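You operate a simulated robot arm through the tools that you are given. There is no shell and no other tool. Be economical: measure what you need, move in short steps, check, and stop when the job is done.

Carry out the task below with a simulated robot arm. There is one attempt and no reset: what you move stays moved.

## Task
Fetch the box labelled "plant tags" from the steel table and set it on the orange saucer. Stack the brown box labelled "clips" from the white counter on top of the brown box that says "labels". Put the black tamper on the white counter away on the green workbench. Open the left white drawer, fetch the paper roll from there and set it on the narrow bench and shut the drawer again. Switch the till switch off. Take the clear bottle that says "rain water" from the brown table and put it on the top deck of the trolley. Any order will do. Set down upright: black tamper, clear bottle.

Only the result counts: the job must be done as asked and must still hold three seconds after the hand-in. Knocking over, shifting, dropping, spilling or breaking anything else fails it.

## Robot
A 6-joint arm with a fingered hand on a trunk, on a base that drives. Base frame: it is fixed to the floor where the robot stands at the start and does not move with it; the origin is under the middle of the robot, x ahead of it, y to its left, z up; the surface under the hand at the start is at about z = 0.8. Units: m, degrees, N and s.
With the tool pointing down near the work surface it reaches from about 0.5 to 0.96 m from the robot's upright axis, wherever it stands. Its first joint turns from -166.0 to 166.0 degrees. Places, roughly: black tamper (6x6x8 cm) [2.5, -1.5, 0.9]; brown box [2.5, -1.5, 1]; clear bottle [2.25, 0, 0.75]; green workbench [-2.2, -3.8, 0.9]; left white drawer [3, -1.6, 0.8]; narrow bench [3, -3.6, 0.7]; orange saucer (12x12x3 cm) [0.9, -0.1, 0.8]; paper roll (8x8x3 cm) [3.1, -1.6, 0.7]; till switch [3.6, -1.7, 1]; top deck of the trolley [1.5, -1.7, 0.7]; white box, yellow box [0.5, -0.25, 0.75]. Payload 5 kg.
Tool frame: the origin (TCP) lies between the finger pads and is the grasp point; the fingertips stand 0.043 m ahead of it; z points along the fingers, y is the line along which they close. The gripper opens to 0.144 m. The gripper's body begins 0.05 m behind the TCP. The gripper is a hand of 5 fingers: y runs from the thumb to the fingers, the wrist lies at [-0.021, -0.133, -0.233] in the tool frame, and closing takes about 1.5 s.
Orientation is told as [roll, pitch, yaw] about the base's x, y, z axes, in that order, counted from this pose: with the fingers straight down and the wrist toward the robot, the tool's x, y and z point along [0, 1, 0], [1, 0, 0] and [0, 0, -1] of the base frame.

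## Interface
- The arm moves only by the tool play_rows. Its argument "motion" is one flat list of numbers, 7 for each row, row after row: the shift along the tool's x, y, z in mm, then the turn, a rotation vector about the tool's x, y, z in degrees, then the gripper command, from -1 (fully open) to 1 (shut), values between in proportion. In form: [tx, ty, tz, wx, wy, wz, claw, tx, ty, tz, wx, wy, wz, claw, ...]. A call has 1 to 8 rows; each row shifts and turns the commanded pose from where the row before left it, along the tool's axes as they then stand. A row lasts 0.2 s, in which the tool goes at most 0.05 m and 8.6 degrees; a call with a longer step from one row to the next is refused whole, and so is a gripper value outside its range. A pose out of reach is approached as far as the arm can. The call stops where the force on the tool passes 40 N (or 10 N more than at its start, if that is more) or the arm is blocked; 0.2 s more then pass. The fingers move at their own pace (about 0.072 m/s each) and stop on an object; they squeeze with about 34 N. The grip force told is the motor's: it shows also when the fingers shut on nothing. Time passes only in rows, and 0.2 s behind the last, so rows that do not move let the fingers close. The reply holds the time, the measured pose of the TCP, the force on the tool along the base axes, the opening and the grip force, in the units named above and with some noise, with the torque about the TCP (base axes, N m) and any sound that the robot's microphone picked up, and new pictures: "views" is both (left out), scene, wrist or none.
- Cameras (640 x 400 px; columns grow to the right, rows downward): "scene" is now at [0.0124, 0.1242, 1.5181]; the picture's right is [-0.41, -0.91, 0.00], its down [-0.68, 0.30, -0.67] and it looks along [0.61, -0.27, -0.74] (base axes); focal length 266 px, centre (320, 200). "wrist" rides on the gripper at [0.086, -0.109, -0.168] in the tool frame; the picture's right is [-0.80, 0.28, -0.53], its down [-0.54, -0.73, 0.42] and it looks along [-0.27, 0.63, 0.73] (tool axes); focal length 275 px, centre (320, 200). There is no depth. A picture from a camera that has moved, and an enlarged one, comes with that camera's place and axes in the base frame and with its lens.
- move_column(by): slides the trunk up (or, below 0, down) by that many m; the arm and the scene camera ride with it, the base frame stays. It gives what a move gives, with no picture.
- steer(legs): drives the robot by 1 to 6 legs, each [ahead, left, turn to the left] in m, m and degrees, along the robot's own axes; the way and the turn of a leg run together, so that a leg with both is an arc; at most 1.5 m and 180 degrees a leg. The arm and the cameras ride along, it lands a little off, and it stops where it bumps. It gives what a move gives, and a new picture of the scene camera.
- grasp_type(shape): the hand has 5 fingers and takes this shape, open, in about a second: jaw (thumb against the fingers, like two jaws); tri (thumb and two fingers); tip (a fingertip pinch); poke (one finger out to press); point (the index stretched); flat (the hand flat); cup (the hand cupped); fist (a fist). The gripper value then closes the fingers along that shape, each until it touches; the sizes above hold for jaw. It gives what a move gives, with no picture.
- aim_head(pan, tilt): turns the head with the scene camera to pan (to the left, within 155 degrees either way) and tilt (down, from -29 to 69), counted from straight ahead of the robot. It gives what a move gives, and a new picture of the scene camera.
- enlarge(camera, box): a new picture of the part [left, top, right, bottom] of that camera's present view, enlarged. The clock stands still meanwhile.
- hand_in(): hands the job in; it is judged then, once.

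Go step by step. Nothing tells you exact positions but the pictures and the camera data: compare them with the known pose of the tool, close in by small moves and look again before you grip or let go. The budget is 196 turns and 260 pictures, counting those below and the enlarged ones. Unless the task says otherwise, let go and move clear before handing in, and close with one line.

The tools are called after "Emit:" as name(argument=value, ...) on one line, values as JSON. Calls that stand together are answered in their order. play_rows: Moves the arm, as the interface text tells. Its arguments: {"type":"object","properties":{"motion":{"type":"array"},"views":{"type":"string","enum":["both","scene","wrist","none"]}},"required":["motion"]} The other tools are called the same way: move_column (by) slides the trunk up or down; grasp_type (shape) gives the hand a shape; steer (legs) drives the base; aim_head (pan, tilt) turns the head that bears the scene camera; enlarge (camera, box) takes an enlarged picture of a part of a camera's view; hand_in () hands the job in.

At the start:

```text
t: 0.0
eef_pos: [0.5363, 0.0489, 1.0648]
orientation: [-0.1, 0.0, 0.1]
force: [0.6, -0.7, -0.2]
ft_torque: [-0.01, 0.01, -0.01]
width: 0.1436
grasp_force: 0.0
shape: jaw
trunk travel left (down, up): [-0.45, 0.14]
robot x, y, heading: [0.0029, 0.001, 0.0]
head pan, tilt: [-24.0, 47.7]
```

scene: 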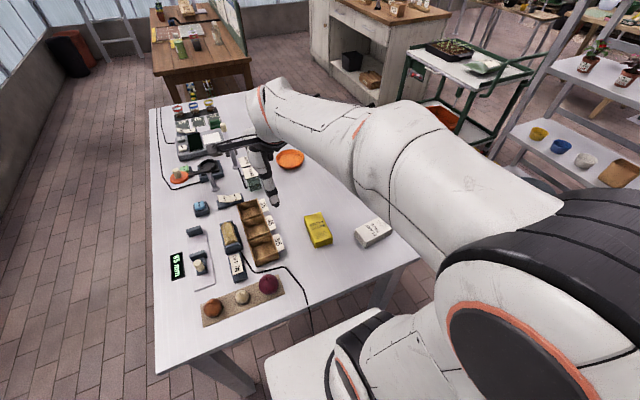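
wrist: 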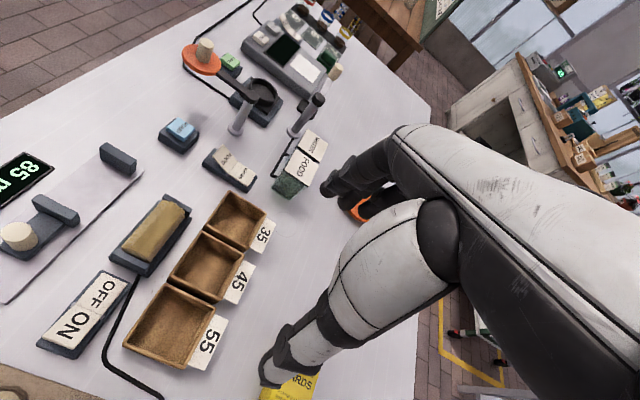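

I see the steel table with a yellow and a white box near the robot and the orange saucer farther on. First I read the labels.

Emit:
enlarge(camera="scene", box=[280, 190, 420, 278])

Emit:
enlarge(camera="scene", box=[150, 80, 330, 200])

Emit:
enlarge(camera="scene", box=[310, 0, 640, 180])

```text
4.55 times, centred on (350, 234) of scene
camera zoom: at [0.0124, 0.1242, 1.5181], right [-0.41, -0.91, 0.0], down [-0.68, 0.3, -0.67], along [0.61, -0.27, -0.74], focal length 1210 px, centre (184, 46)
```

zoom: 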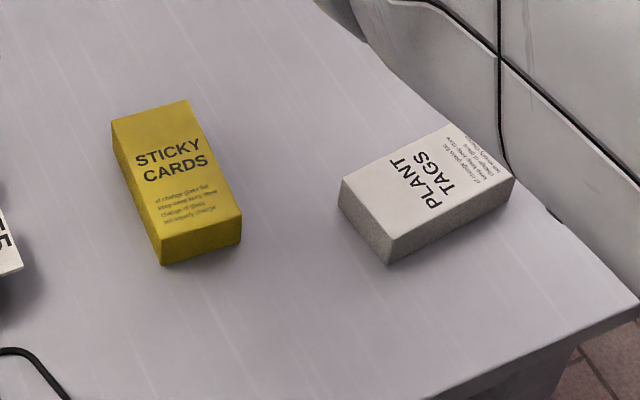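

```text
3.33 times, centred on (240, 140) of scene
camera zoom: at [0.0124, 0.1242, 1.5181], right [-0.41, -0.91, 0.0], down [-0.68, 0.3, -0.67], along [0.61, -0.27, -0.74], focal length 887 px, centre (587, 400)
```

zoom: 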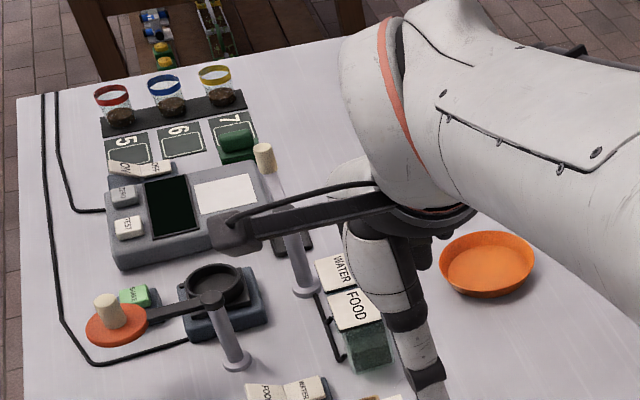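

```text
1.94 times, centred on (475, 90) of scene
camera zoom: at [0.0124, 0.1242, 1.5181], right [-0.41, -0.91, 0.0], down [-0.68, 0.3, -0.67], along [0.61, -0.27, -0.74], focal length 516 px, centre (19, 413)
```

zoom: 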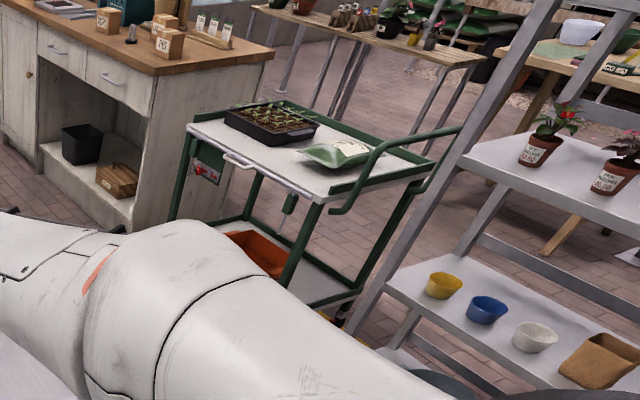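

The white box at about (0.39,-0.23) is "plant tags"; it's too near the axis, so I shift the base left a little.

Emit:
steer(legs=[[-0.02, 0.15, 0]])

```text
t: 1.4
eef_pos: [0.5153, 0.2012, 1.0663]
orientation: [0.0, 0.0, 0.1]
force: [-0.6, 0.3, 0.1]
ft_torque: [-0.01, -0.03, 0.03]
width: 0.1434
grasp_force: 0.1
shape: jaw
trunk travel left (down, up): [-0.45, 0.14]
robot x, y, heading: [-0.0181, 0.1539, 0.4]
head pan, tilt: [-24.0, 47.7]
camera scene: at [-0.0077, 0.2762, 1.5181], right [-0.41, -0.91, 0.0], down [-0.68, 0.3, -0.67], along [0.61, -0.27, -0.74], focal length 266 px, centre (320, 200)
```

scene: 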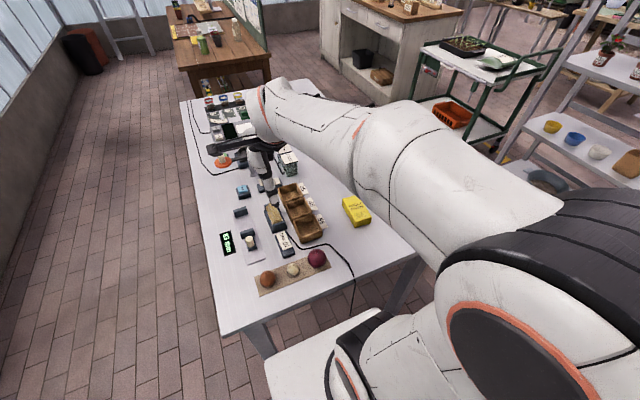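

Emit:
play_rows(motion=[-47, -13, 0, 0, 0, 0, -1, -47, -13, 0, 0, 0, 0, -1, -47, -13, 0, 0, 0, 0, -1, -47, -13, 0, 0, 0, 0, -1, -47, -13, 0, 0, 0, 0, -1, -47, -13, 0, 0, 0, 0, -1, -47, -13, 0, 0, 0, 0, -1, -47, -13, 0, 0, 0, 0, -1])

```text
t: 3.2
eef_pos: [0.4142, -0.1721, 1.0645]
orientation: [0.0, -0.1, 0.1]
force: [0.1, 0.2, 1.6]
ft_torque: [0.0, 0.02, -0.01]
width: 0.1437
grasp_force: 0.1
shape: jaw
trunk travel left (down, up): [-0.45, 0.14]
robot x, y, heading: [-0.0191, 0.1543, 0.3]
head pan, tilt: [-24.0, 47.7]
camera scene: at [-0.0077, 0.2758, 1.5181], right [-0.41, -0.91, 0.0], down [-0.68, 0.3, -0.67], along [0.61, -0.27, -0.74], focal length 266 px, centre (320, 200)
camera wrist: at [0.306, -0.0877, 1.2324], right [0.29, -0.8, 0.53], down [-0.72, -0.54, -0.42], along [0.63, -0.27, -0.73], focal length 275 px, centre (320, 200)
```

scene: 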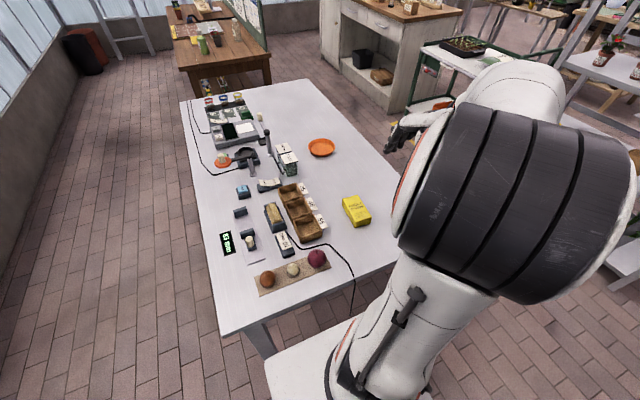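
wrist: 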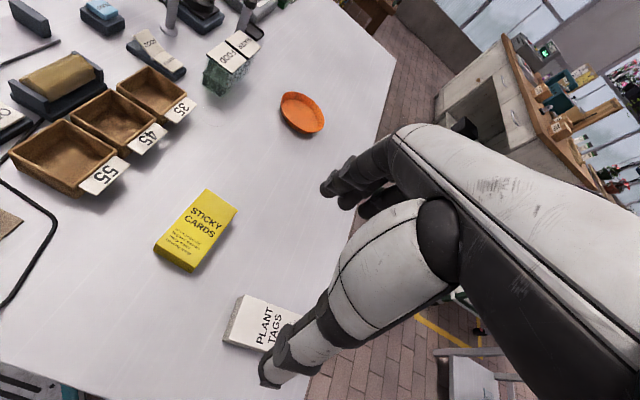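

Emit:
play_rows(motion=[-37, 0, 20, 0, 0, 0, -1, -37, -3, 20, 0, 0, 0, -1, 0, 0, 40, 0, 0, 0, -1, 0, 0, 40, 0, 0, 0, -1, 0, 0, 40, 0, 0, 0, -1])

```text
t: 4.4
eef_pos: [0.4097, -0.2502, 0.9059]
orientation: [-0.1, 0.0, 0.0]
force: [0.2, 0.0, 1.6]
ft_torque: [-0.01, -0.02, 0.01]
width: 0.144
grasp_force: 0.0
shape: jaw
trunk travel left (down, up): [-0.45, 0.14]
robot x, y, heading: [-0.018, 0.1538, 0.1]
head pan, tilt: [-24.0, 47.7]
camera scene: at [-0.0076, 0.2758, 1.5182], right [-0.41, -0.91, 0.0], down [-0.68, 0.3, -0.67], along [0.61, -0.27, -0.74], focal length 266 px, centre (320, 200)
camera wrist: at [0.3016, -0.163, 1.0744], right [0.28, -0.8, 0.54], down [-0.73, -0.54, -0.42], along [0.63, -0.27, -0.73], focal length 275 px, centre (320, 200)
```

scene: 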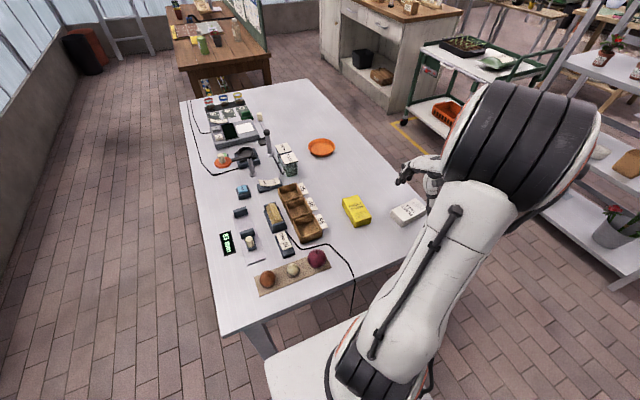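
wrist: 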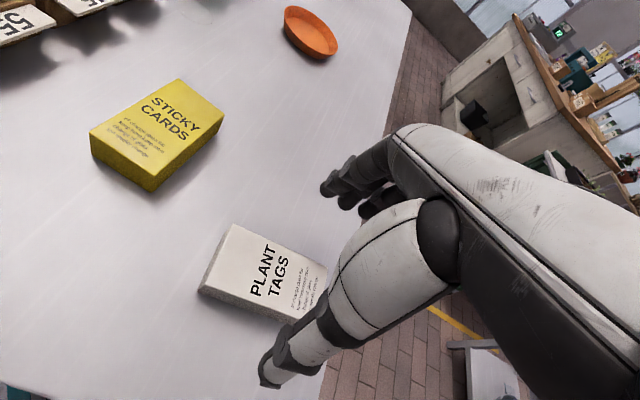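

Emit:
play_rows(motion=[2, -1, 40, 0, 0, 0, -1, 2, -1, 30, 0, 0, 0, -1, 0, 0, 20, 0, 0, 0, -1])

```text
t: 5.1
eef_pos: [0.4117, -0.2491, 0.8408]
orientation: [-0.3, -1.1, -0.3]
force: [-3.1, 3.4, 21.9]
ft_torque: [-0.08, -1.34, 0.17]
width: 0.142
grasp_force: 0.1
shape: jaw
trunk travel left (down, up): [-0.45, 0.14]
robot x, y, heading: [-0.0172, 0.1509, 0.4]
head pan, tilt: [-24.0, 47.7]
stopped in row 3: the force on the tool passed its limit at 55 N (the readings are from after the stop); the commanded pose is now the measured one
camera scene: at [-0.0091, 0.2773, 1.5184], right [-0.41, -0.91, 0.0], down [-0.68, 0.3, -0.67], along [0.62, -0.27, -0.74], focal length 266 px, centre (320, 200)
camera wrist: at [0.3016, -0.1615, 1.0061], right [0.27, -0.79, 0.54], down [-0.72, -0.54, -0.43], along [0.64, -0.27, -0.72], focal length 275 px, centre (320, 200)
```

scene: 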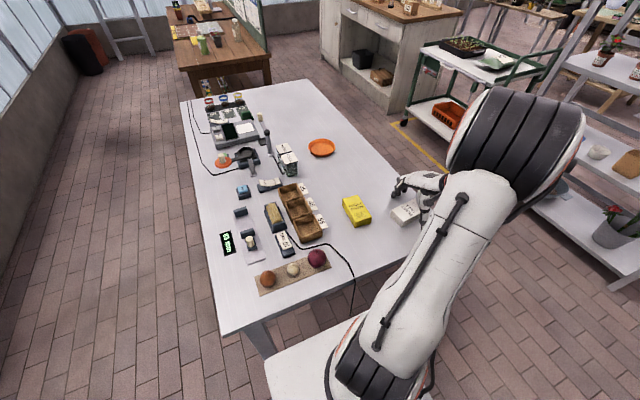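
wrist: 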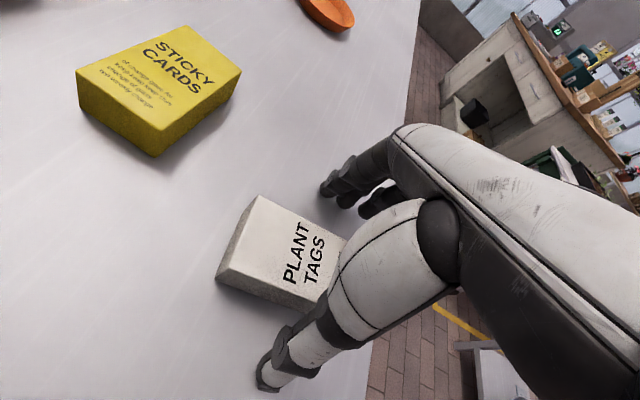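

Emit:
play_rows(motion=[0, 0, -8, 0, 0, 0, -1, 12, -14, 0, 0, 0, 0, -1, 0, 0, 0, 0, 0, 0, 0, 0, 0, 0, 0, 0, 0, 1, 0, 0, 0, 0, 0, 0, 1, 0, 0, 0, 0, 0, 0, 1, 0, 0, 0, 0, 0, 0, 1, 0, 0, 0, 0, 0, 0, 1], views="wrist")

```text
t: 6.9
eef_pos: [0.3979, -0.2376, 0.8478]
orientation: [-0.4, -1.0, -0.3]
force: [-0.5, -1.7, 19.6]
ft_torque: [0.18, -0.3, -0.05]
width: 0.0575
grasp_force: 34.0
shape: jaw
trunk travel left (down, up): [-0.45, 0.14]
robot x, y, heading: [-0.0225, 0.151, 0.1]
head pan, tilt: [-24.0, 47.7]
camera wrist: at [0.2873, -0.1499, 1.0128], right [0.27, -0.79, 0.54], down [-0.72, -0.54, -0.43], along [0.64, -0.28, -0.72], focal length 275 px, centre (320, 200)
```

wrist: 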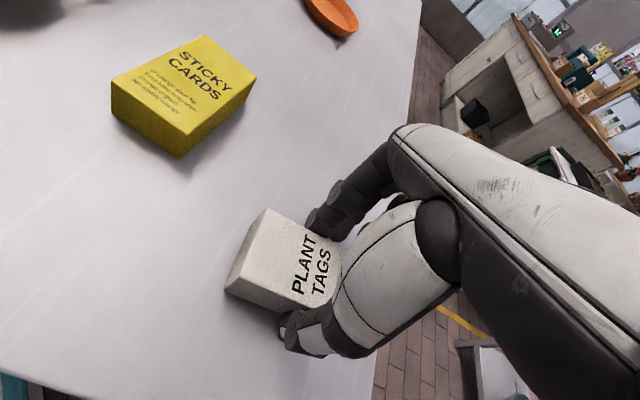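

Emit:
play_rows(motion=[0, 0, -50, 0, 0, 0, 1, 0, 0, -50, 0, 0, 0, 1, 0, 0, -40, 0, 0, 0, 1, 5, 49, 0, 0, 0, 0, 1, 15, 46, 0, 0, 0, 0, 1, 15, 46, 0, 0, 0, 0, 1, 15, 46, 0, 0, 0, 0, 1, 15, 46, 0, 0, 0, 0, 1])

Emit:
play_rows(motion=[15, 46, 0, 0, 0, 0, 1, 15, 46, 0, 0, 0, 0, 1, 15, 46, 0, 0, 0, 0, 1, 5, 40, 0, 0, 0, 0, 1, 0, 0, 0, 0, 0, 0, 1])

```text
t: 8.7
eef_pos: [0.6307, -0.1718, 0.9865]
orientation: [-0.1, -0.7, -0.2]
force: [-0.3, 0.2, -1.4]
ft_torque: [0.01, -0.03, 0.01]
width: 0.0556
grasp_force: 34.1
shape: jaw
trunk travel left (down, up): [-0.45, 0.14]
robot x, y, heading: [-0.0169, 0.1523, 0.1]
head pan, tilt: [-24.0, 47.7]
camera scene: at [-0.0072, 0.2759, 1.5181], right [-0.41, -0.91, 0.0], down [-0.68, 0.3, -0.67], along [0.61, -0.27, -0.74], focal length 266 px, centre (320, 200)
camera wrist: at [0.5213, -0.0833, 1.1527], right [0.27, -0.8, 0.54], down [-0.72, -0.54, -0.43], along [0.63, -0.27, -0.72], focal length 275 px, centre (320, 200)
```

scene: 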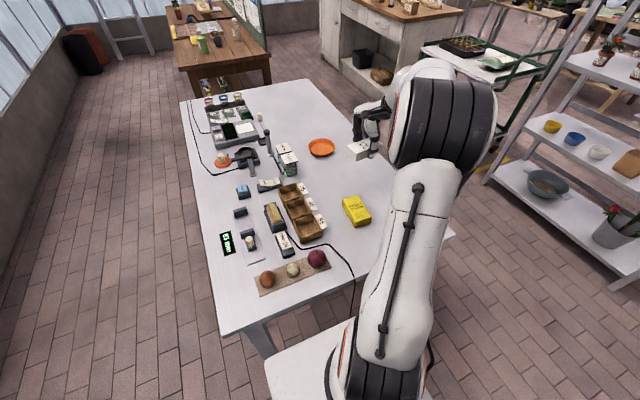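
wrist: 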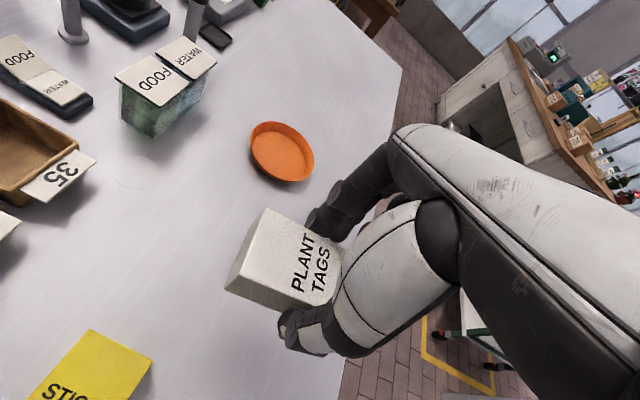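

```text
t: 9.9
eef_pos: [0.8073, -0.1212, 0.9881]
orientation: [-0.1, -0.7, -0.2]
force: [0.1, 0.4, -1.6]
ft_torque: [0.02, -0.04, 0.01]
width: 0.0554
grasp_force: 34.3
shape: jaw
trunk travel left (down, up): [-0.45, 0.14]
robot x, y, heading: [-0.0235, 0.1481, 0.1]
head pan, tilt: [-24.0, 47.7]
camera scene: at [-0.0073, 0.2759, 1.5181], right [-0.41, -0.91, 0.0], down [-0.68, 0.3, -0.67], along [0.61, -0.27, -0.74], focal length 266 px, centre (320, 200)
camera wrist: at [0.6971, -0.0341, 1.1548], right [0.27, -0.8, 0.54], down [-0.72, -0.54, -0.43], along [0.63, -0.27, -0.72], focal length 275 px, centre (320, 200)
```

scene: 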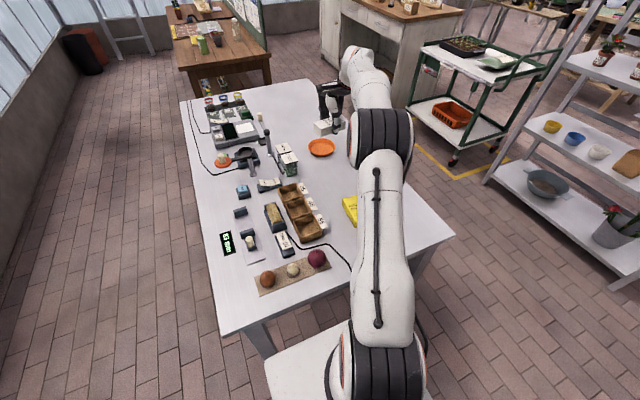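
wrist: 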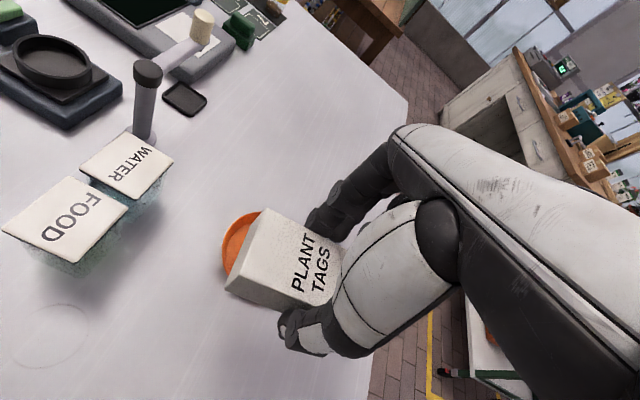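

Emit:
play_rows(motion=[7, 40, 0, 0, 0, 0, 1, 0, 0, 40, 0, 0, 0, 1, 0, 0, 40, 0, 0, 0, 1])

```text
t: 10.7
eef_pos: [0.8465, -0.1157, 0.9092]
orientation: [-0.3, -0.8, -0.1]
force: [-0.6, -0.6, 0.5]
ft_torque: [0.01, 0.01, -0.01]
width: 0.0556
grasp_force: 34.0
shape: jaw
trunk travel left (down, up): [-0.45, 0.14]
robot x, y, heading: [-0.0209, 0.1556, 0.4]
head pan, tilt: [-24.0, 47.7]
camera scene: at [-0.0073, 0.2757, 1.5181], right [-0.41, -0.91, 0.0], down [-0.68, 0.3, -0.67], along [0.61, -0.27, -0.74], focal length 266 px, centre (320, 200)
camera wrist: at [0.7364, -0.0272, 1.0755], right [0.27, -0.79, 0.54], down [-0.72, -0.54, -0.43], along [0.64, -0.27, -0.72], focal length 275 px, centre (320, 200)
```

scene: 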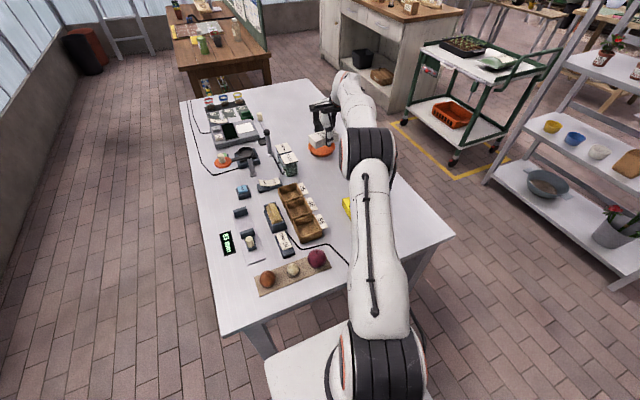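
wrist: 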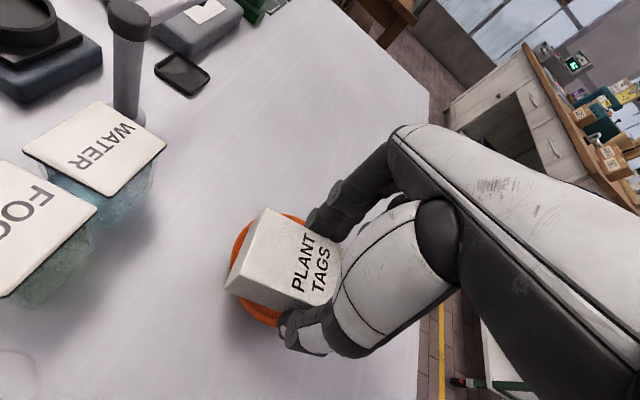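

Emit:
play_rows(motion=[0, 0, 8, 0, 0, 0, 1, 0, 0, 8, 0, 0, 0, 1, 0, 0, 6, 0, 0, 0, 1, 0, 0, 0, 0, 0, 0, 1], views="wrist")

```text
t: 11.7
eef_pos: [0.8489, -0.116, 0.8874]
orientation: [-0.2, -0.7, -0.2]
force: [-0.2, 0.0, -0.7]
ft_torque: [0.02, -0.05, 0.0]
width: 0.0555
grasp_force: 34.1
shape: jaw
trunk travel left (down, up): [-0.45, 0.14]
robot x, y, heading: [-0.0186, 0.1515, -0.1]
head pan, tilt: [-24.0, 47.7]
camera wrist: at [0.7382, -0.0281, 1.054], right [0.27, -0.8, 0.54], down [-0.72, -0.54, -0.43], along [0.64, -0.27, -0.72], focal length 275 px, centre (320, 200)
```

wrist: 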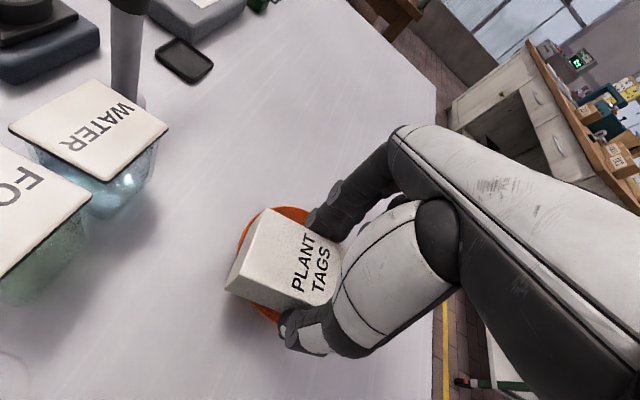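

Emit:
play_rows(motion=[0, 13, 0, 0, 0, 0, 1, 0, 0, 7, 0, 0, 0, 1, 0, 0, 5, 0, 0, 0, 1, 0, 0, 0, 0, 0, 0, 1], views="wrist")

```text
t: 12.7
eef_pos: [0.8629, -0.1176, 0.8752]
orientation: [-0.2, -0.8, -0.2]
force: [0.4, 0.6, -0.9]
ft_torque: [-0.03, -0.04, 0.01]
width: 0.0554
grasp_force: 34.0
shape: jaw
trunk travel left (down, up): [-0.45, 0.14]
robot x, y, heading: [-0.021, 0.1526, -0.0]
head pan, tilt: [-24.0, 47.7]
camera wrist: at [0.7518, -0.0296, 1.0424], right [0.27, -0.8, 0.54], down [-0.72, -0.54, -0.43], along [0.64, -0.27, -0.72], focal length 275 px, centre (320, 200)
```

wrist: 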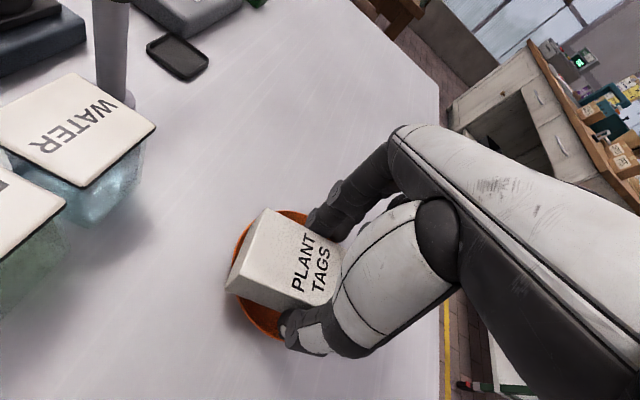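

Emit:
play_rows(motion=[0, 2, 5, 0, 0, 0, 1, 0, 0, 5, 0, 0, 0, 1, 0, 0, 0, 0, 0, 0, 1], views="wrist")

```text
t: 13.5
eef_pos: [0.8645, -0.1171, 0.869]
orientation: [-0.3, -1.0, -0.2]
force: [0.9, 0.2, 11.2]
ft_torque: [0.18, -0.21, -0.03]
width: 0.0556
grasp_force: 34.6
shape: jaw
trunk travel left (down, up): [-0.45, 0.14]
robot x, y, heading: [-0.0177, 0.1502, -0.1]
head pan, tilt: [-24.0, 47.7]
camera wrist: at [0.7531, -0.0299, 1.0347], right [0.27, -0.79, 0.54], down [-0.72, -0.54, -0.43], along [0.64, -0.27, -0.72], focal length 275 px, centre (320, 200)
```

wrist: 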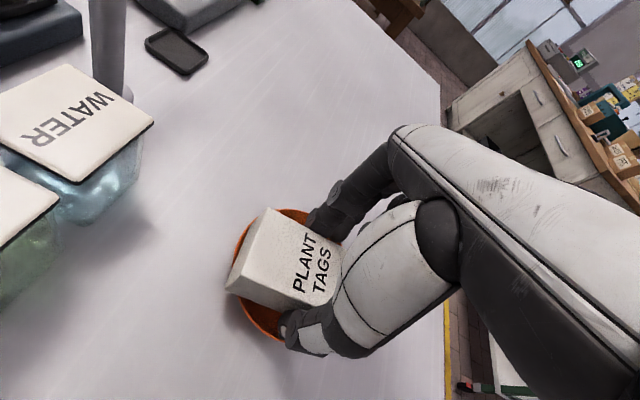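

Emit:
play_rows(motion=[0, 0, 0, 0, 0, 0, 0.08, 0, 0, 0, 0, 0, 0, 0.05, 0, 0, 0, 0, 0, 0, 0.05, 0, 0, -10, 0, 0, 0, 0.05, 0, 0, -10, 0, 0, 0, 0], views="wrist")

```text
t: 14.7
eef_pos: [0.864, -0.1168, 0.8857]
orientation: [-0.2, -0.7, -0.2]
force: [0.2, 0.1, 0.0]
ft_torque: [-0.03, -0.01, -0.04]
width: 0.0715
grasp_force: 0.0
shape: jaw
trunk travel left (down, up): [-0.45, 0.14]
robot x, y, heading: [-0.0164, 0.1535, 0.3]
head pan, tilt: [-24.0, 47.7]
camera wrist: at [0.7543, -0.0292, 1.0518], right [0.27, -0.79, 0.54], down [-0.72, -0.54, -0.43], along [0.64, -0.27, -0.72], focal length 275 px, centre (320, 200)
```

wrist: 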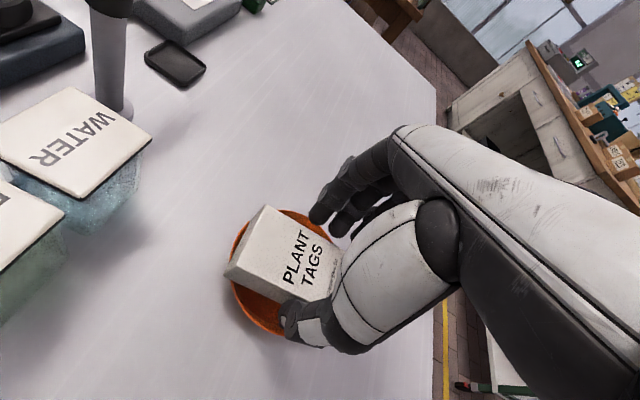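

Released on the saucer. I raise clear and look.

Emit:
play_rows(motion=[0, 0, -30, 0, 0, 0, -1, 0, 0, -50, 0, 0, 0, -1, 0, 0, -50, 0, 0, 0, -1, 0, 0, -50, 0, 0, 0, -1, 0, -40, -30, 0, 0, 0, -1, 0, -40, 0, 0, 0, 0, -1, 0, -40, 0, 0, 0, 0, -1])

```text
t: 16.3
eef_pos: [0.797, -0.1441, 1.1248]
orientation: [-0.2, -0.6, -0.3]
force: [-0.4, 0.9, -0.3]
ft_torque: [0.01, 0.04, 0.03]
width: 0.1442
grasp_force: 0.0
shape: jaw
out of reach, approached as far as the arm can: row 3, 4, 5, 6, 7
trunk travel left (down, up): [-0.45, 0.14]
robot x, y, heading: [-0.0213, 0.1508, 0.0]
head pan, tilt: [-24.0, 47.7]
camera scene: at [-0.0078, 0.2758, 1.5181], right [-0.41, -0.91, 0.0], down [-0.68, 0.3, -0.67], along [0.61, -0.27, -0.74], focal length 266 px, centre (320, 200)
camera wrist: at [0.6881, -0.0564, 1.2907], right [0.28, -0.8, 0.54], down [-0.72, -0.54, -0.43], along [0.63, -0.27, -0.72], focal length 275 px, centre (320, 200)
```

scene: 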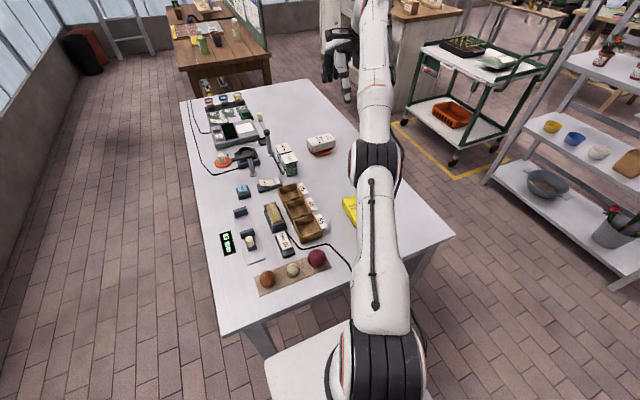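
wrist: 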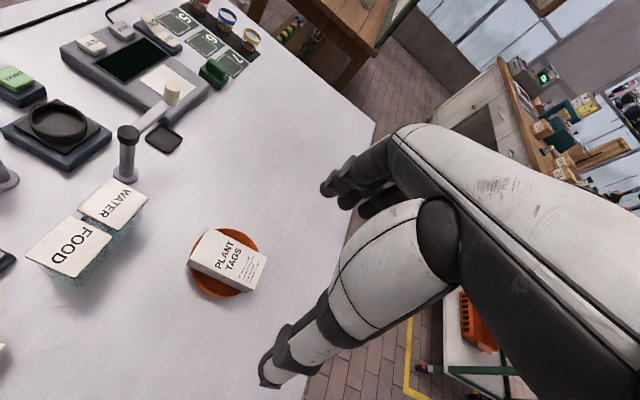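

Emit:
play_rows(motion=[20, -45, 0, 0, 0, 0, -1, 40, -28, 0, 0, 0, 0, -1, 40, -28, 0, 0, 0, 0, -1, 40, -28, 0, 0, 0, 0, -1, 40, -28, 0, 0, 0, 0, -1, 40, -28, 0, 0, 0, 0, -1, 40, -28, 0, 0, 0, 0, -1, 40, -28, 0, 0, 0, 0, -1], views="none")

Emit:
aim_head(pan=-5, tilt=25)

Emit:
aim_head(pan=-50, tilt=25)

```text
t: 18.1
eef_pos: [0.7897, 0.0761, 1.2551]
orientation: [-0.2, -0.5, -0.3]
force: [0.4, 0.4, 0.4]
ft_torque: [0.02, 0.0, -0.04]
width: 0.1441
grasp_force: 0.1
shape: jaw
out of reach, approached as far as the arm can: row 1, 2, 3, 4, 5, 6, 7, 8
trunk travel left (down, up): [-0.45, 0.14]
robot x, y, heading: [-0.0212, 0.1488, 0.3]
head pan, tilt: [-24.0, 47.7]
```

```text
t: 18.9
eef_pos: [0.7904, 0.076, 1.2549]
orientation: [-0.1, -0.5, -0.2]
force: [0.3, -0.6, 0.0]
ft_torque: [-0.02, 0.0, 0.0]
width: 0.1439
grasp_force: 0.0
shape: jaw
trunk travel left (down, up): [-0.45, 0.14]
robot x, y, heading: [-0.0213, 0.1515, 0.1]
head pan, tilt: [-5.0, 25.0]
camera scene: at [0.012, 0.3, 1.5524], right [-0.09, -1.0, 0.0], down [-0.42, 0.04, -0.91], along [0.9, -0.08, -0.42], focal length 266 px, centre (320, 200)
```

scene: 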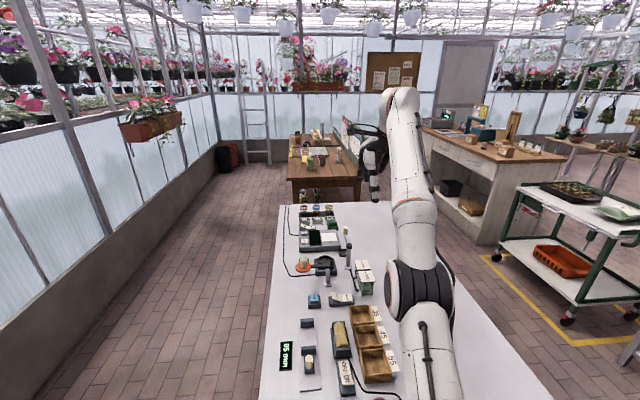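

```text
t: 20.1
eef_pos: [0.791, 0.0759, 1.2547]
orientation: [-0.2, -0.5, -0.2]
force: [-0.1, 0.2, 0.3]
ft_torque: [0.03, 0.03, -0.01]
width: 0.1441
grasp_force: 0.2
shape: jaw
trunk travel left (down, up): [-0.45, 0.14]
robot x, y, heading: [-0.021, 0.1521, 0.1]
head pan, tilt: [-50.0, 25.0]
camera scene: at [-0.0204, 0.2375, 1.5525], right [-0.76, -0.64, 0.0], down [-0.27, 0.32, -0.91], along [0.58, -0.69, -0.42], focal length 266 px, centre (320, 200)
```

scene: 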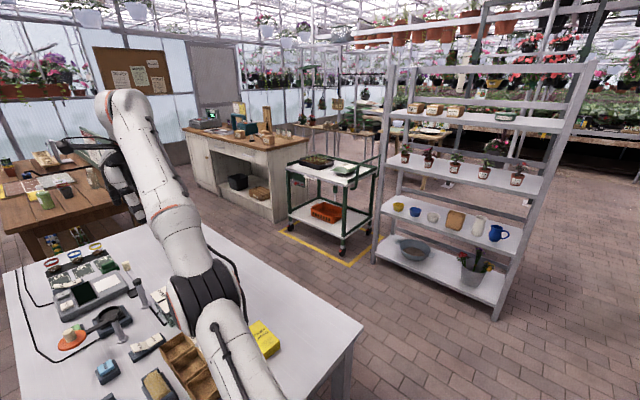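

Emit:
play_rows(motion=[0, 0, 50, 0, 0, 0, -1, 0, 0, 50, 0, 0, 0, -1, 0, -50, 0, 0, 0, 0, -1, 0, -50, 0, 0, 0, 0, -1, 0, -50, 0, 0, 0, 0, -1, 0, 0, 0, 0, 0, 0, -1], views="none")

Emit:
enlarge(camera="scene", box=[0, 130, 120, 205])

Emit:
enlarge(camera="scene", box=[170, 80, 390, 250])

```text
t: 21.5
eef_pos: [0.7909, 0.0472, 1.2466]
orientation: [-0.3, -0.5, -0.2]
force: [0.8, -0.2, -0.5]
ft_torque: [0.02, -0.03, 0.04]
width: 0.144
grasp_force: 0.1
shape: jaw
out of reach, approached as far as the arm can: row 1, 2, 3, 4, 5
trunk travel left (down, up): [-0.45, 0.14]
robot x, y, heading: [-0.0219, 0.1551, 0.0]
head pan, tilt: [-50.0, 25.0]
```

```text
5.33 times, centred on (60, 168) of scene
camera zoom: at [-0.0207, 0.2373, 1.5525], right [-0.77, -0.64, 0.0], down [-0.27, 0.32, -0.91], along [0.58, -0.69, -0.42], focal length 1419 px, centre (1707, 373)
```

zoom: 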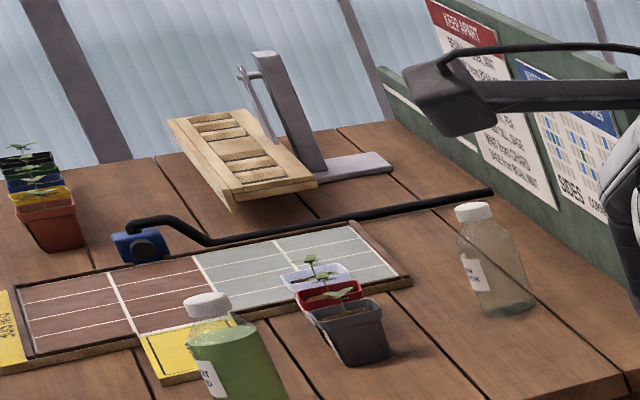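

```text
2.35 times, centred on (280, 165) of scene
camera zoom: at [-0.0207, 0.2373, 1.5525], right [-0.77, -0.64, 0.0], down [-0.27, 0.32, -0.91], along [0.58, -0.69, -0.42], focal length 626 px, centre (414, 282)
```

zoom: 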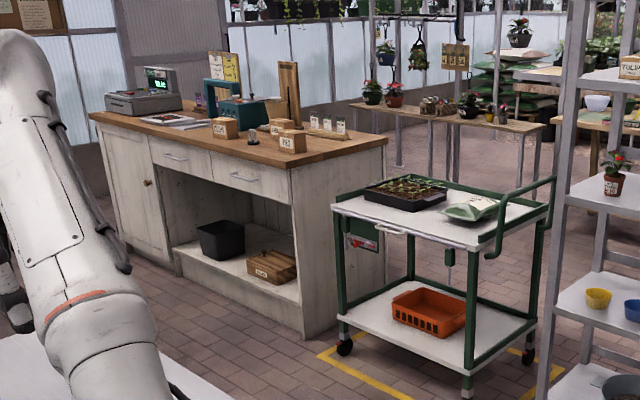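

Emit:
play_rows(motion=[0, 50, 0, 0, 0, 0, -1, 0, 50, 0, 0, 0, 0, -1, 0, 50, 0, 0, 0, 0, -1, 0, 0, -30, 0, 0, 0, -1, 0, 0, 0, 0, 0, 0, -1, 0, 0, 0, 0, 0, 0, -1])

```text
t: 22.9
eef_pos: [0.8179, 0.0682, 1.2179]
orientation: [-0.2, -0.7, -0.2]
force: [-0.1, -0.8, 0.4]
ft_torque: [-0.03, 0.0, 0.03]
width: 0.1438
grasp_force: 0.0
shape: jaw
out of reach, approached as far as the arm can: row 1, 2, 3, 4
trunk travel left (down, up): [-0.45, 0.14]
robot x, y, heading: [-0.0226, 0.15, 0.0]
head pan, tilt: [-50.0, 25.0]
camera scene: at [-0.0204, 0.2374, 1.5525], right [-0.77, -0.64, 0.0], down [-0.27, 0.32, -0.91], along [0.58, -0.69, -0.42], focal length 266 px, centre (320, 200)
camera wrist: at [0.7079, 0.1563, 1.3848], right [0.27, -0.8, 0.54], down [-0.72, -0.54, -0.43], along [0.64, -0.27, -0.72], focal length 275 px, centre (320, 200)
```

scene: 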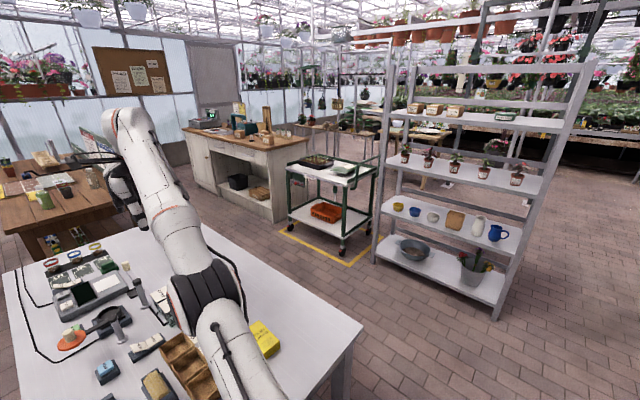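
wrist: 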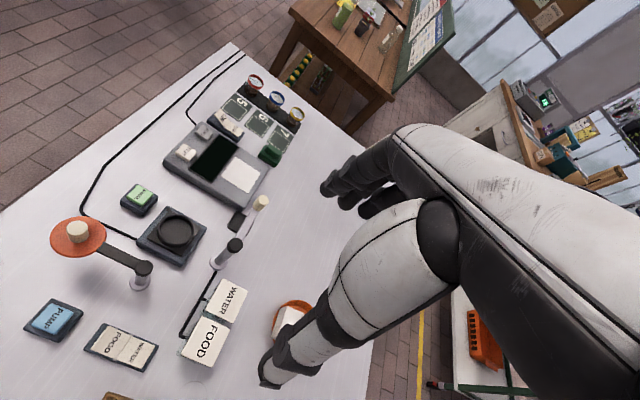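

Emit:
play_rows(motion=[0, 0, 50, 0, 0, 0, -1, 0, 0, 0, 0, 0, 0, -1, 0, 0, 0, 0, 0, 0, -1], views="none")

Emit:
play_rows(motion=[0, -20, 0, 0, 0, 0, -1, 0, -20, 0, 0, 0, 0, -1, 0, 0, 0, 0, 0, 0, -1], views="none")

```text
t: 23.7
eef_pos: [0.8359, 0.0662, 1.1814]
orientation: [-0.2, -0.5, -0.3]
force: [-0.7, 0.0, 0.9]
ft_torque: [0.01, -0.01, -0.01]
width: 0.1444
grasp_force: 0.1
shape: jaw
out of reach, approached as far as the arm can: row 1
trunk travel left (down, up): [-0.45, 0.14]
robot x, y, heading: [-0.0206, 0.15, 0.1]
head pan, tilt: [-50.0, 25.0]
```

```text
t: 24.5
eef_pos: [0.8265, 0.0609, 1.1981]
orientation: [-0.2, -0.6, -0.1]
force: [0.0, -0.5, -0.2]
ft_torque: [-0.01, 0.02, -0.01]
width: 0.1442
grasp_force: 0.0
shape: jaw
out of reach, approached as far as the arm can: row 1, 2
trunk travel left (down, up): [-0.45, 0.14]
robot x, y, heading: [-0.0166, 0.1525, 0.1]
head pan, tilt: [-50.0, 25.0]
```

The tags box is on the saucer. The arm seems stuck in a straight-elbow pose, so I back off from the table first and try to fold it there.

Emit:
steer(legs=[[-0.6, 0, 0]])

Emit:
play_rows(motion=[0, 0, 50, 0, 0, 0, -1, 0, 0, 50, 0, 0, 0, -1, 0, 0, 50, 0, 0, 0, -1, 0, 0, 50, 0, 0, 0, -1, 0, 0, 0, 0, 0, 0, -1], views="none")

```text
t: 27.8
eef_pos: [0.2373, 0.0531, 1.1984]
orientation: [-0.3, -0.6, -0.9]
force: [0.1, 0.1, -0.2]
ft_torque: [0.0, 0.01, 0.03]
width: 0.144
grasp_force: 0.0
shape: jaw
trunk travel left (down, up): [-0.45, 0.14]
robot x, y, heading: [-0.6134, 0.1568, -0.4]
head pan, tilt: [-50.0, 25.0]
camera scene: at [-0.6085, 0.2408, 1.5525], right [-0.77, -0.63, 0.0], down [-0.27, 0.33, -0.91], along [0.57, -0.7, -0.42], focal length 266 px, centre (320, 200)
```

scene: 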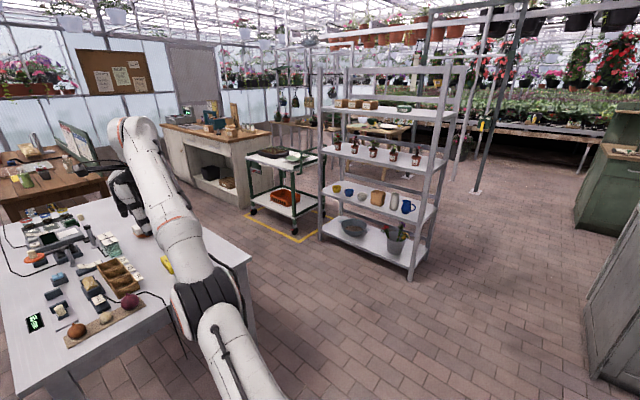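

```text
t: 29.0
eef_pos: [0.3071, 0.0405, 1.0271]
orientation: [-0.2, -0.4, -0.9]
force: [0.1, 0.3, -0.1]
ft_torque: [0.04, 0.01, 0.0]
width: 0.144
grasp_force: 0.0
shape: jaw
out of reach, approached as far as the arm can: row 1, 2, 3, 4
trunk travel left (down, up): [-0.45, 0.14]
robot x, y, heading: [-0.6083, 0.1584, -0.7]
head pan, tilt: [-50.0, 25.0]
```

Emit:
play_rows(motion=[0, -50, 0, 0, 0, 0, -1, 0, -50, 0, 0, 0, 0, -1, 0, -50, 0, 0, 0, 0, -1, 0, -50, 0, 0, 0, 0, -1, 0, 0, 0, 0, 0, 0, -1])

```text
t: 30.2
eef_pos: [0.2873, 0.0154, 1.0737]
orientation: [-0.2, -0.5, -0.9]
force: [0.5, -0.3, 0.4]
ft_torque: [0.0, -0.01, 0.01]
width: 0.1438
grasp_force: 0.0
shape: jaw
out of reach, approached as far as the arm can: row 1, 2, 3, 4
trunk travel left (down, up): [-0.45, 0.14]
robot x, y, heading: [-0.6098, 0.1558, -0.8]
head pan, tilt: [-50.0, 25.0]
camera scene: at [-0.6085, 0.2408, 1.5525], right [-0.77, -0.63, 0.0], down [-0.27, 0.33, -0.91], along [0.57, -0.7, -0.42], focal length 266 px, centre (320, 200)
camera wrist: at [0.179, 0.1039, 1.2401], right [0.27, -0.8, 0.54], down [-0.73, -0.53, -0.43], along [0.63, -0.28, -0.73], focal length 275 px, centre (320, 200)
```

scene: 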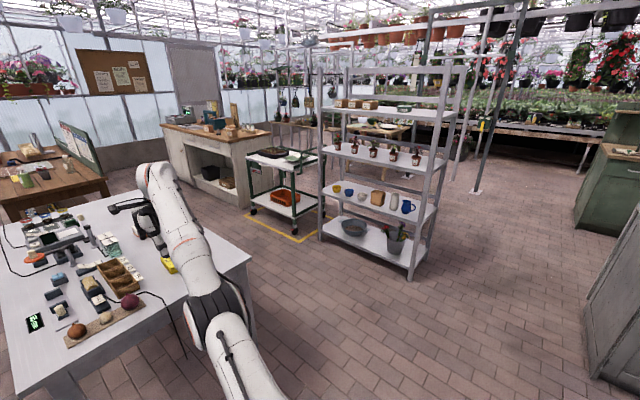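
wrist: 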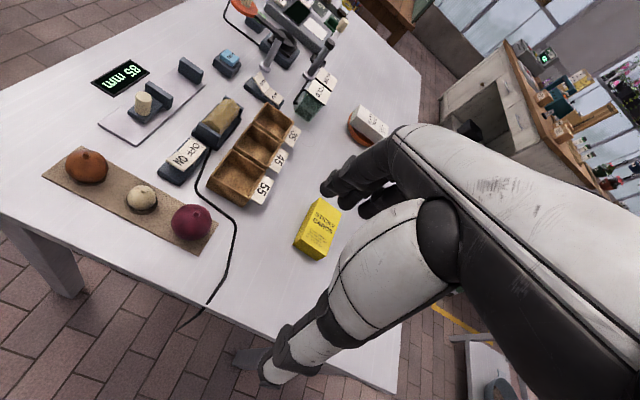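

Emit:
play_rows(motion=[0, 0, 0, -8, 0, 0, -1, 0, 0, 0, -8, 0, 0, -1, 0, 0, 0, -8, 0, 0, -1, 0, 0, 0, -8, 0, 0, -1, 0, 0, 0, 0, 0, 0, -1], views="scene")

```text
t: 31.4
eef_pos: [0.4049, -0.0165, 1.1119]
orientation: [-0.2, -32.5, -0.8]
force: [-0.1, -0.1, -0.8]
ft_torque: [0.01, -0.04, -0.01]
width: 0.1437
grasp_force: 0.1
shape: jaw
out of reach, approached as far as the arm can: row 1, 2, 3, 4
trunk travel left (down, up): [-0.45, 0.14]
robot x, y, heading: [-0.6065, 0.1534, -0.5]
head pan, tilt: [-50.0, 25.0]
camera scene: at [-0.6083, 0.2408, 1.5526], right [-0.77, -0.63, 0.0], down [-0.27, 0.33, -0.91], along [0.57, -0.7, -0.42], focal length 266 px, centre (320, 200)
```

scene: 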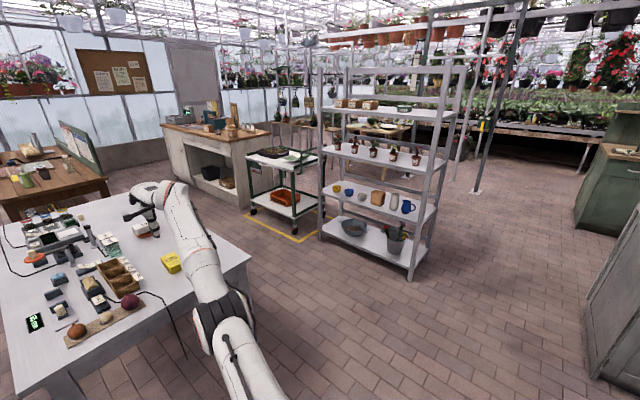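

Emit:
play_rows(motion=[0, 0, 0, 8, 0, 0, -1, 0, 0, 0, 8, 0, 0, -1, 0, 0, 0, 8, 0, 0, -1, 0, 0, 0, 8, 0, 0, -1, 0, 0, 0, 8, 0, 0, -1, 0, 0, 0, 8, 0, 0, -1, 0, 0, 0, 8, 0, 0, -1, 0, 0, 0, 8, 0, 0, -1], views="none")

Emit:
play_rows(motion=[0, -25, 43, 0, 0, 0, -1, 0, -25, 43, 0, 0, 0, -1, 0, -25, 43, 0, 0, 0, -1, 0, -25, 43, 0, 0, 0, -1, 0, -25, 43, 0, 0, 0, -1, 0, -25, 43, 0, 0, 0, -1, 0, 0, 0, 0, 0, 0, -1], views="scene")

```text
t: 33.2
eef_pos: [0.1745, 0.0278, 1.0152]
orientation: [-0.3, 27.6, -1.0]
force: [-0.1, 0.3, 0.3]
ft_torque: [0.02, 0.01, -0.02]
width: 0.144
grasp_force: 0.1
shape: jaw
out of reach, approached as far as the arm can: row 1, 2, 3, 4, 5, 6, 7, 8
trunk travel left (down, up): [-0.45, 0.14]
robot x, y, heading: [-0.6089, 0.153, -0.8]
head pan, tilt: [-50.0, 25.0]
```

```text
t: 34.8
eef_pos: [0.1795, -0.0061, 0.9683]
orientation: [-0.2, 27.4, -1.0]
force: [0.6, -0.4, 0.6]
ft_torque: [0.03, 0.01, 0.03]
width: 0.144
grasp_force: 0.1
shape: jaw
out of reach, approached as far as the arm can: row 1, 2, 3, 4, 5, 6
trunk travel left (down, up): [-0.45, 0.14]
robot x, y, heading: [-0.6113, 0.1543, -0.6]
head pan, tilt: [-50.0, 25.0]
camera scene: at [-0.6082, 0.2407, 1.5526], right [-0.77, -0.63, 0.0], down [-0.27, 0.33, -0.91], along [0.57, -0.7, -0.42], focal length 266 px, centre (320, 200)
```

scene: 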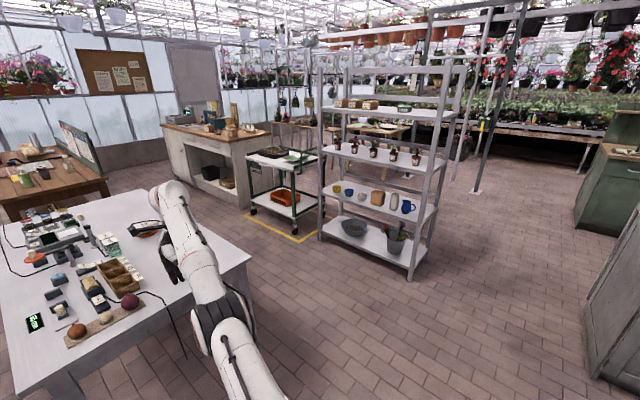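

Emit:
enlarge(camera="scene", box=[100, 160, 330, 400])

Emit:
aim_head(pan=-35, tilt=65)

```text
1.67 times, centred on (215, 280) of scene
camera zoom: at [-0.6082, 0.2407, 1.5526], right [-0.77, -0.63, 0.0], down [-0.27, 0.33, -0.91], along [0.57, -0.7, -0.42], focal length 444 px, centre (495, 67)
```

zoom: 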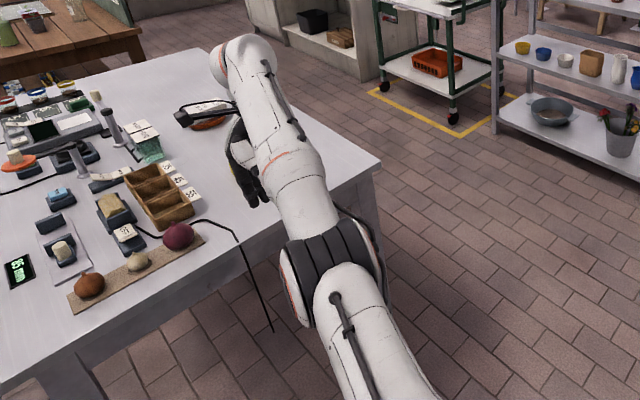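

```text
t: 35.9
eef_pos: [0.18, -0.0066, 0.9693]
orientation: [-0.2, 27.6, -1.0]
force: [0.2, 0.0, 0.0]
ft_torque: [0.0, 0.02, 0.0]
width: 0.1437
grasp_force: 0.1
shape: jaw
trunk travel left (down, up): [-0.45, 0.14]
robot x, y, heading: [-0.6094, 0.1589, -0.7]
head pan, tilt: [-35.0, 65.0]
camera scene: at [-0.6174, 0.2767, 1.497], right [-0.58, -0.81, 0.0], down [-0.74, 0.53, -0.42], along [0.34, -0.25, -0.91], focal length 266 px, centre (320, 200)
```

scene: 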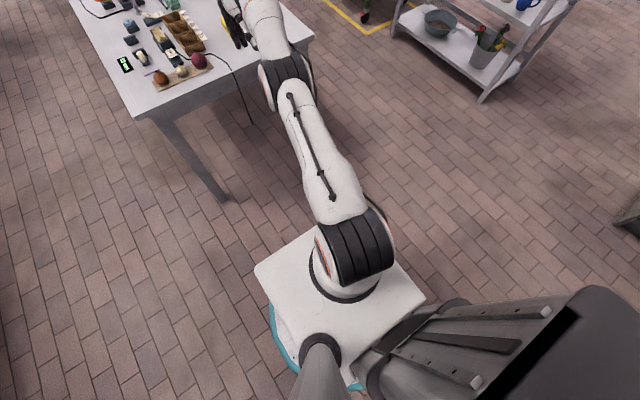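

Emit:
play_rows(motion=[0, 0, 0, -8, 0, 0, -1, 0, 0, 0, -8, 0, 0, -1, 0, 0, 0, -8, 0, 0, -1, 0, 0, 0, -3.5, 0, 0, -1, 0, 0, -50, 0, 0, 0, -1, 0, 0, -50, 0, 0, 0, -1, 0, 0, -50, 0, 0, 0, -1, 0, 0, -50, 0, 0, 0, -1], views="none")

Emit:
play_rows(motion=[0, 30, 40, 0, 0, 0, -1, 0, 30, 40, 0, 0, 0, -1, 0, 30, 40, 0, 0, 0, -1, 0, 20, 45, 0, 0, 0, -1, 0, 10, 45, 0, 0, 0, -1, 0, -45, 20, 0, 0, 0, -1, 0, -45, 20, 0, 0, 0, -1, 0, -45, 10, 0, 0, 0, -1], views="none")

```text
t: 37.7
eef_pos: [0.2429, -0.0218, 1.1531]
orientation: [-0.2, 0.0, -0.9]
force: [1.5, 0.1, -0.6]
ft_torque: [0.07, 0.08, 0.03]
width: 0.1437
grasp_force: 0.1
shape: jaw
out of reach, approached as far as the arm can: row 1, 2, 3, 4, 5, 6, 7, 8
trunk travel left (down, up): [-0.45, 0.14]
robot x, y, heading: [-0.6075, 0.1553, -0.6]
head pan, tilt: [-35.0, 65.0]
```

```text
t: 39.5
eef_pos: [0.1842, -0.0087, 0.8734]
orientation: [0.0, 0.2, -1.0]
force: [-11.3, 3.7, -22.7]
ft_torque: [0.1, -1.02, -0.2]
width: 0.1437
grasp_force: 0.1
shape: jaw
out of reach, approached as far as the arm can: row 1, 2, 3, 4
trunk travel left (down, up): [-0.45, 0.14]
robot x, y, heading: [-0.6092, 0.1574, -0.8]
head pan, tilt: [-35.0, 65.0]
```

Elbow bent again. I raise and fold the arm in, watching.

Emit:
play_rows(motion=[0, -30, -20, 0, 0, 0, -1, 0, -30, -30, 0, 0, 0, -1, 0, -20, -40, 0, 0, 0, -1, 0, -15, -40, 0, 0, 0, -1, 0, 0, -40, 0, 0, 0, -1, 0, 0, 0, 0, 0, 0, -1])

```text
t: 40.9
eef_pos: [0.0915, -0.0076, 1.0483]
orientation: [-0.2, 0.0, -1.0]
force: [0.0, -0.1, 1.2]
ft_torque: [0.02, 0.01, 0.02]
width: 0.1439
grasp_force: 0.2
shape: jaw
trunk travel left (down, up): [-0.45, 0.14]
robot x, y, heading: [-0.6079, 0.1541, -0.6]
head pan, tilt: [-35.0, 65.0]
camera scene: at [-0.6176, 0.2768, 1.4969], right [-0.58, -0.81, 0.0], down [-0.74, 0.53, -0.42], along [0.34, -0.25, -0.91], focal length 266 px, centre (320, 200)
camera wrist: at [-0.0162, 0.081, 1.2165], right [0.27, -0.8, 0.54], down [-0.73, -0.53, -0.42], along [0.62, -0.28, -0.73], focal length 275 px, centre (320, 200)
```

scene: 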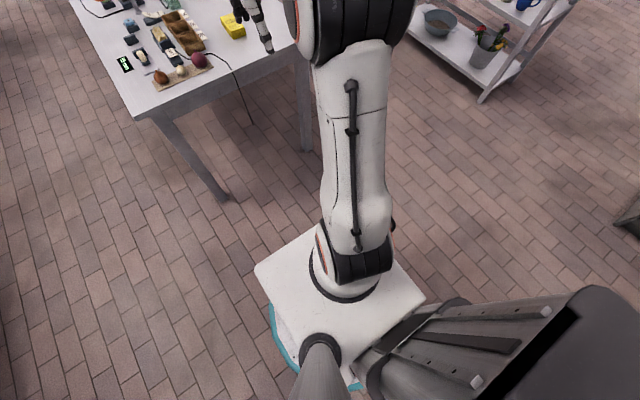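
wrist: 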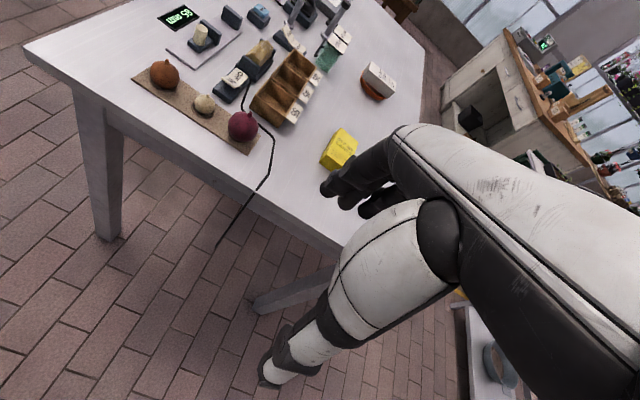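

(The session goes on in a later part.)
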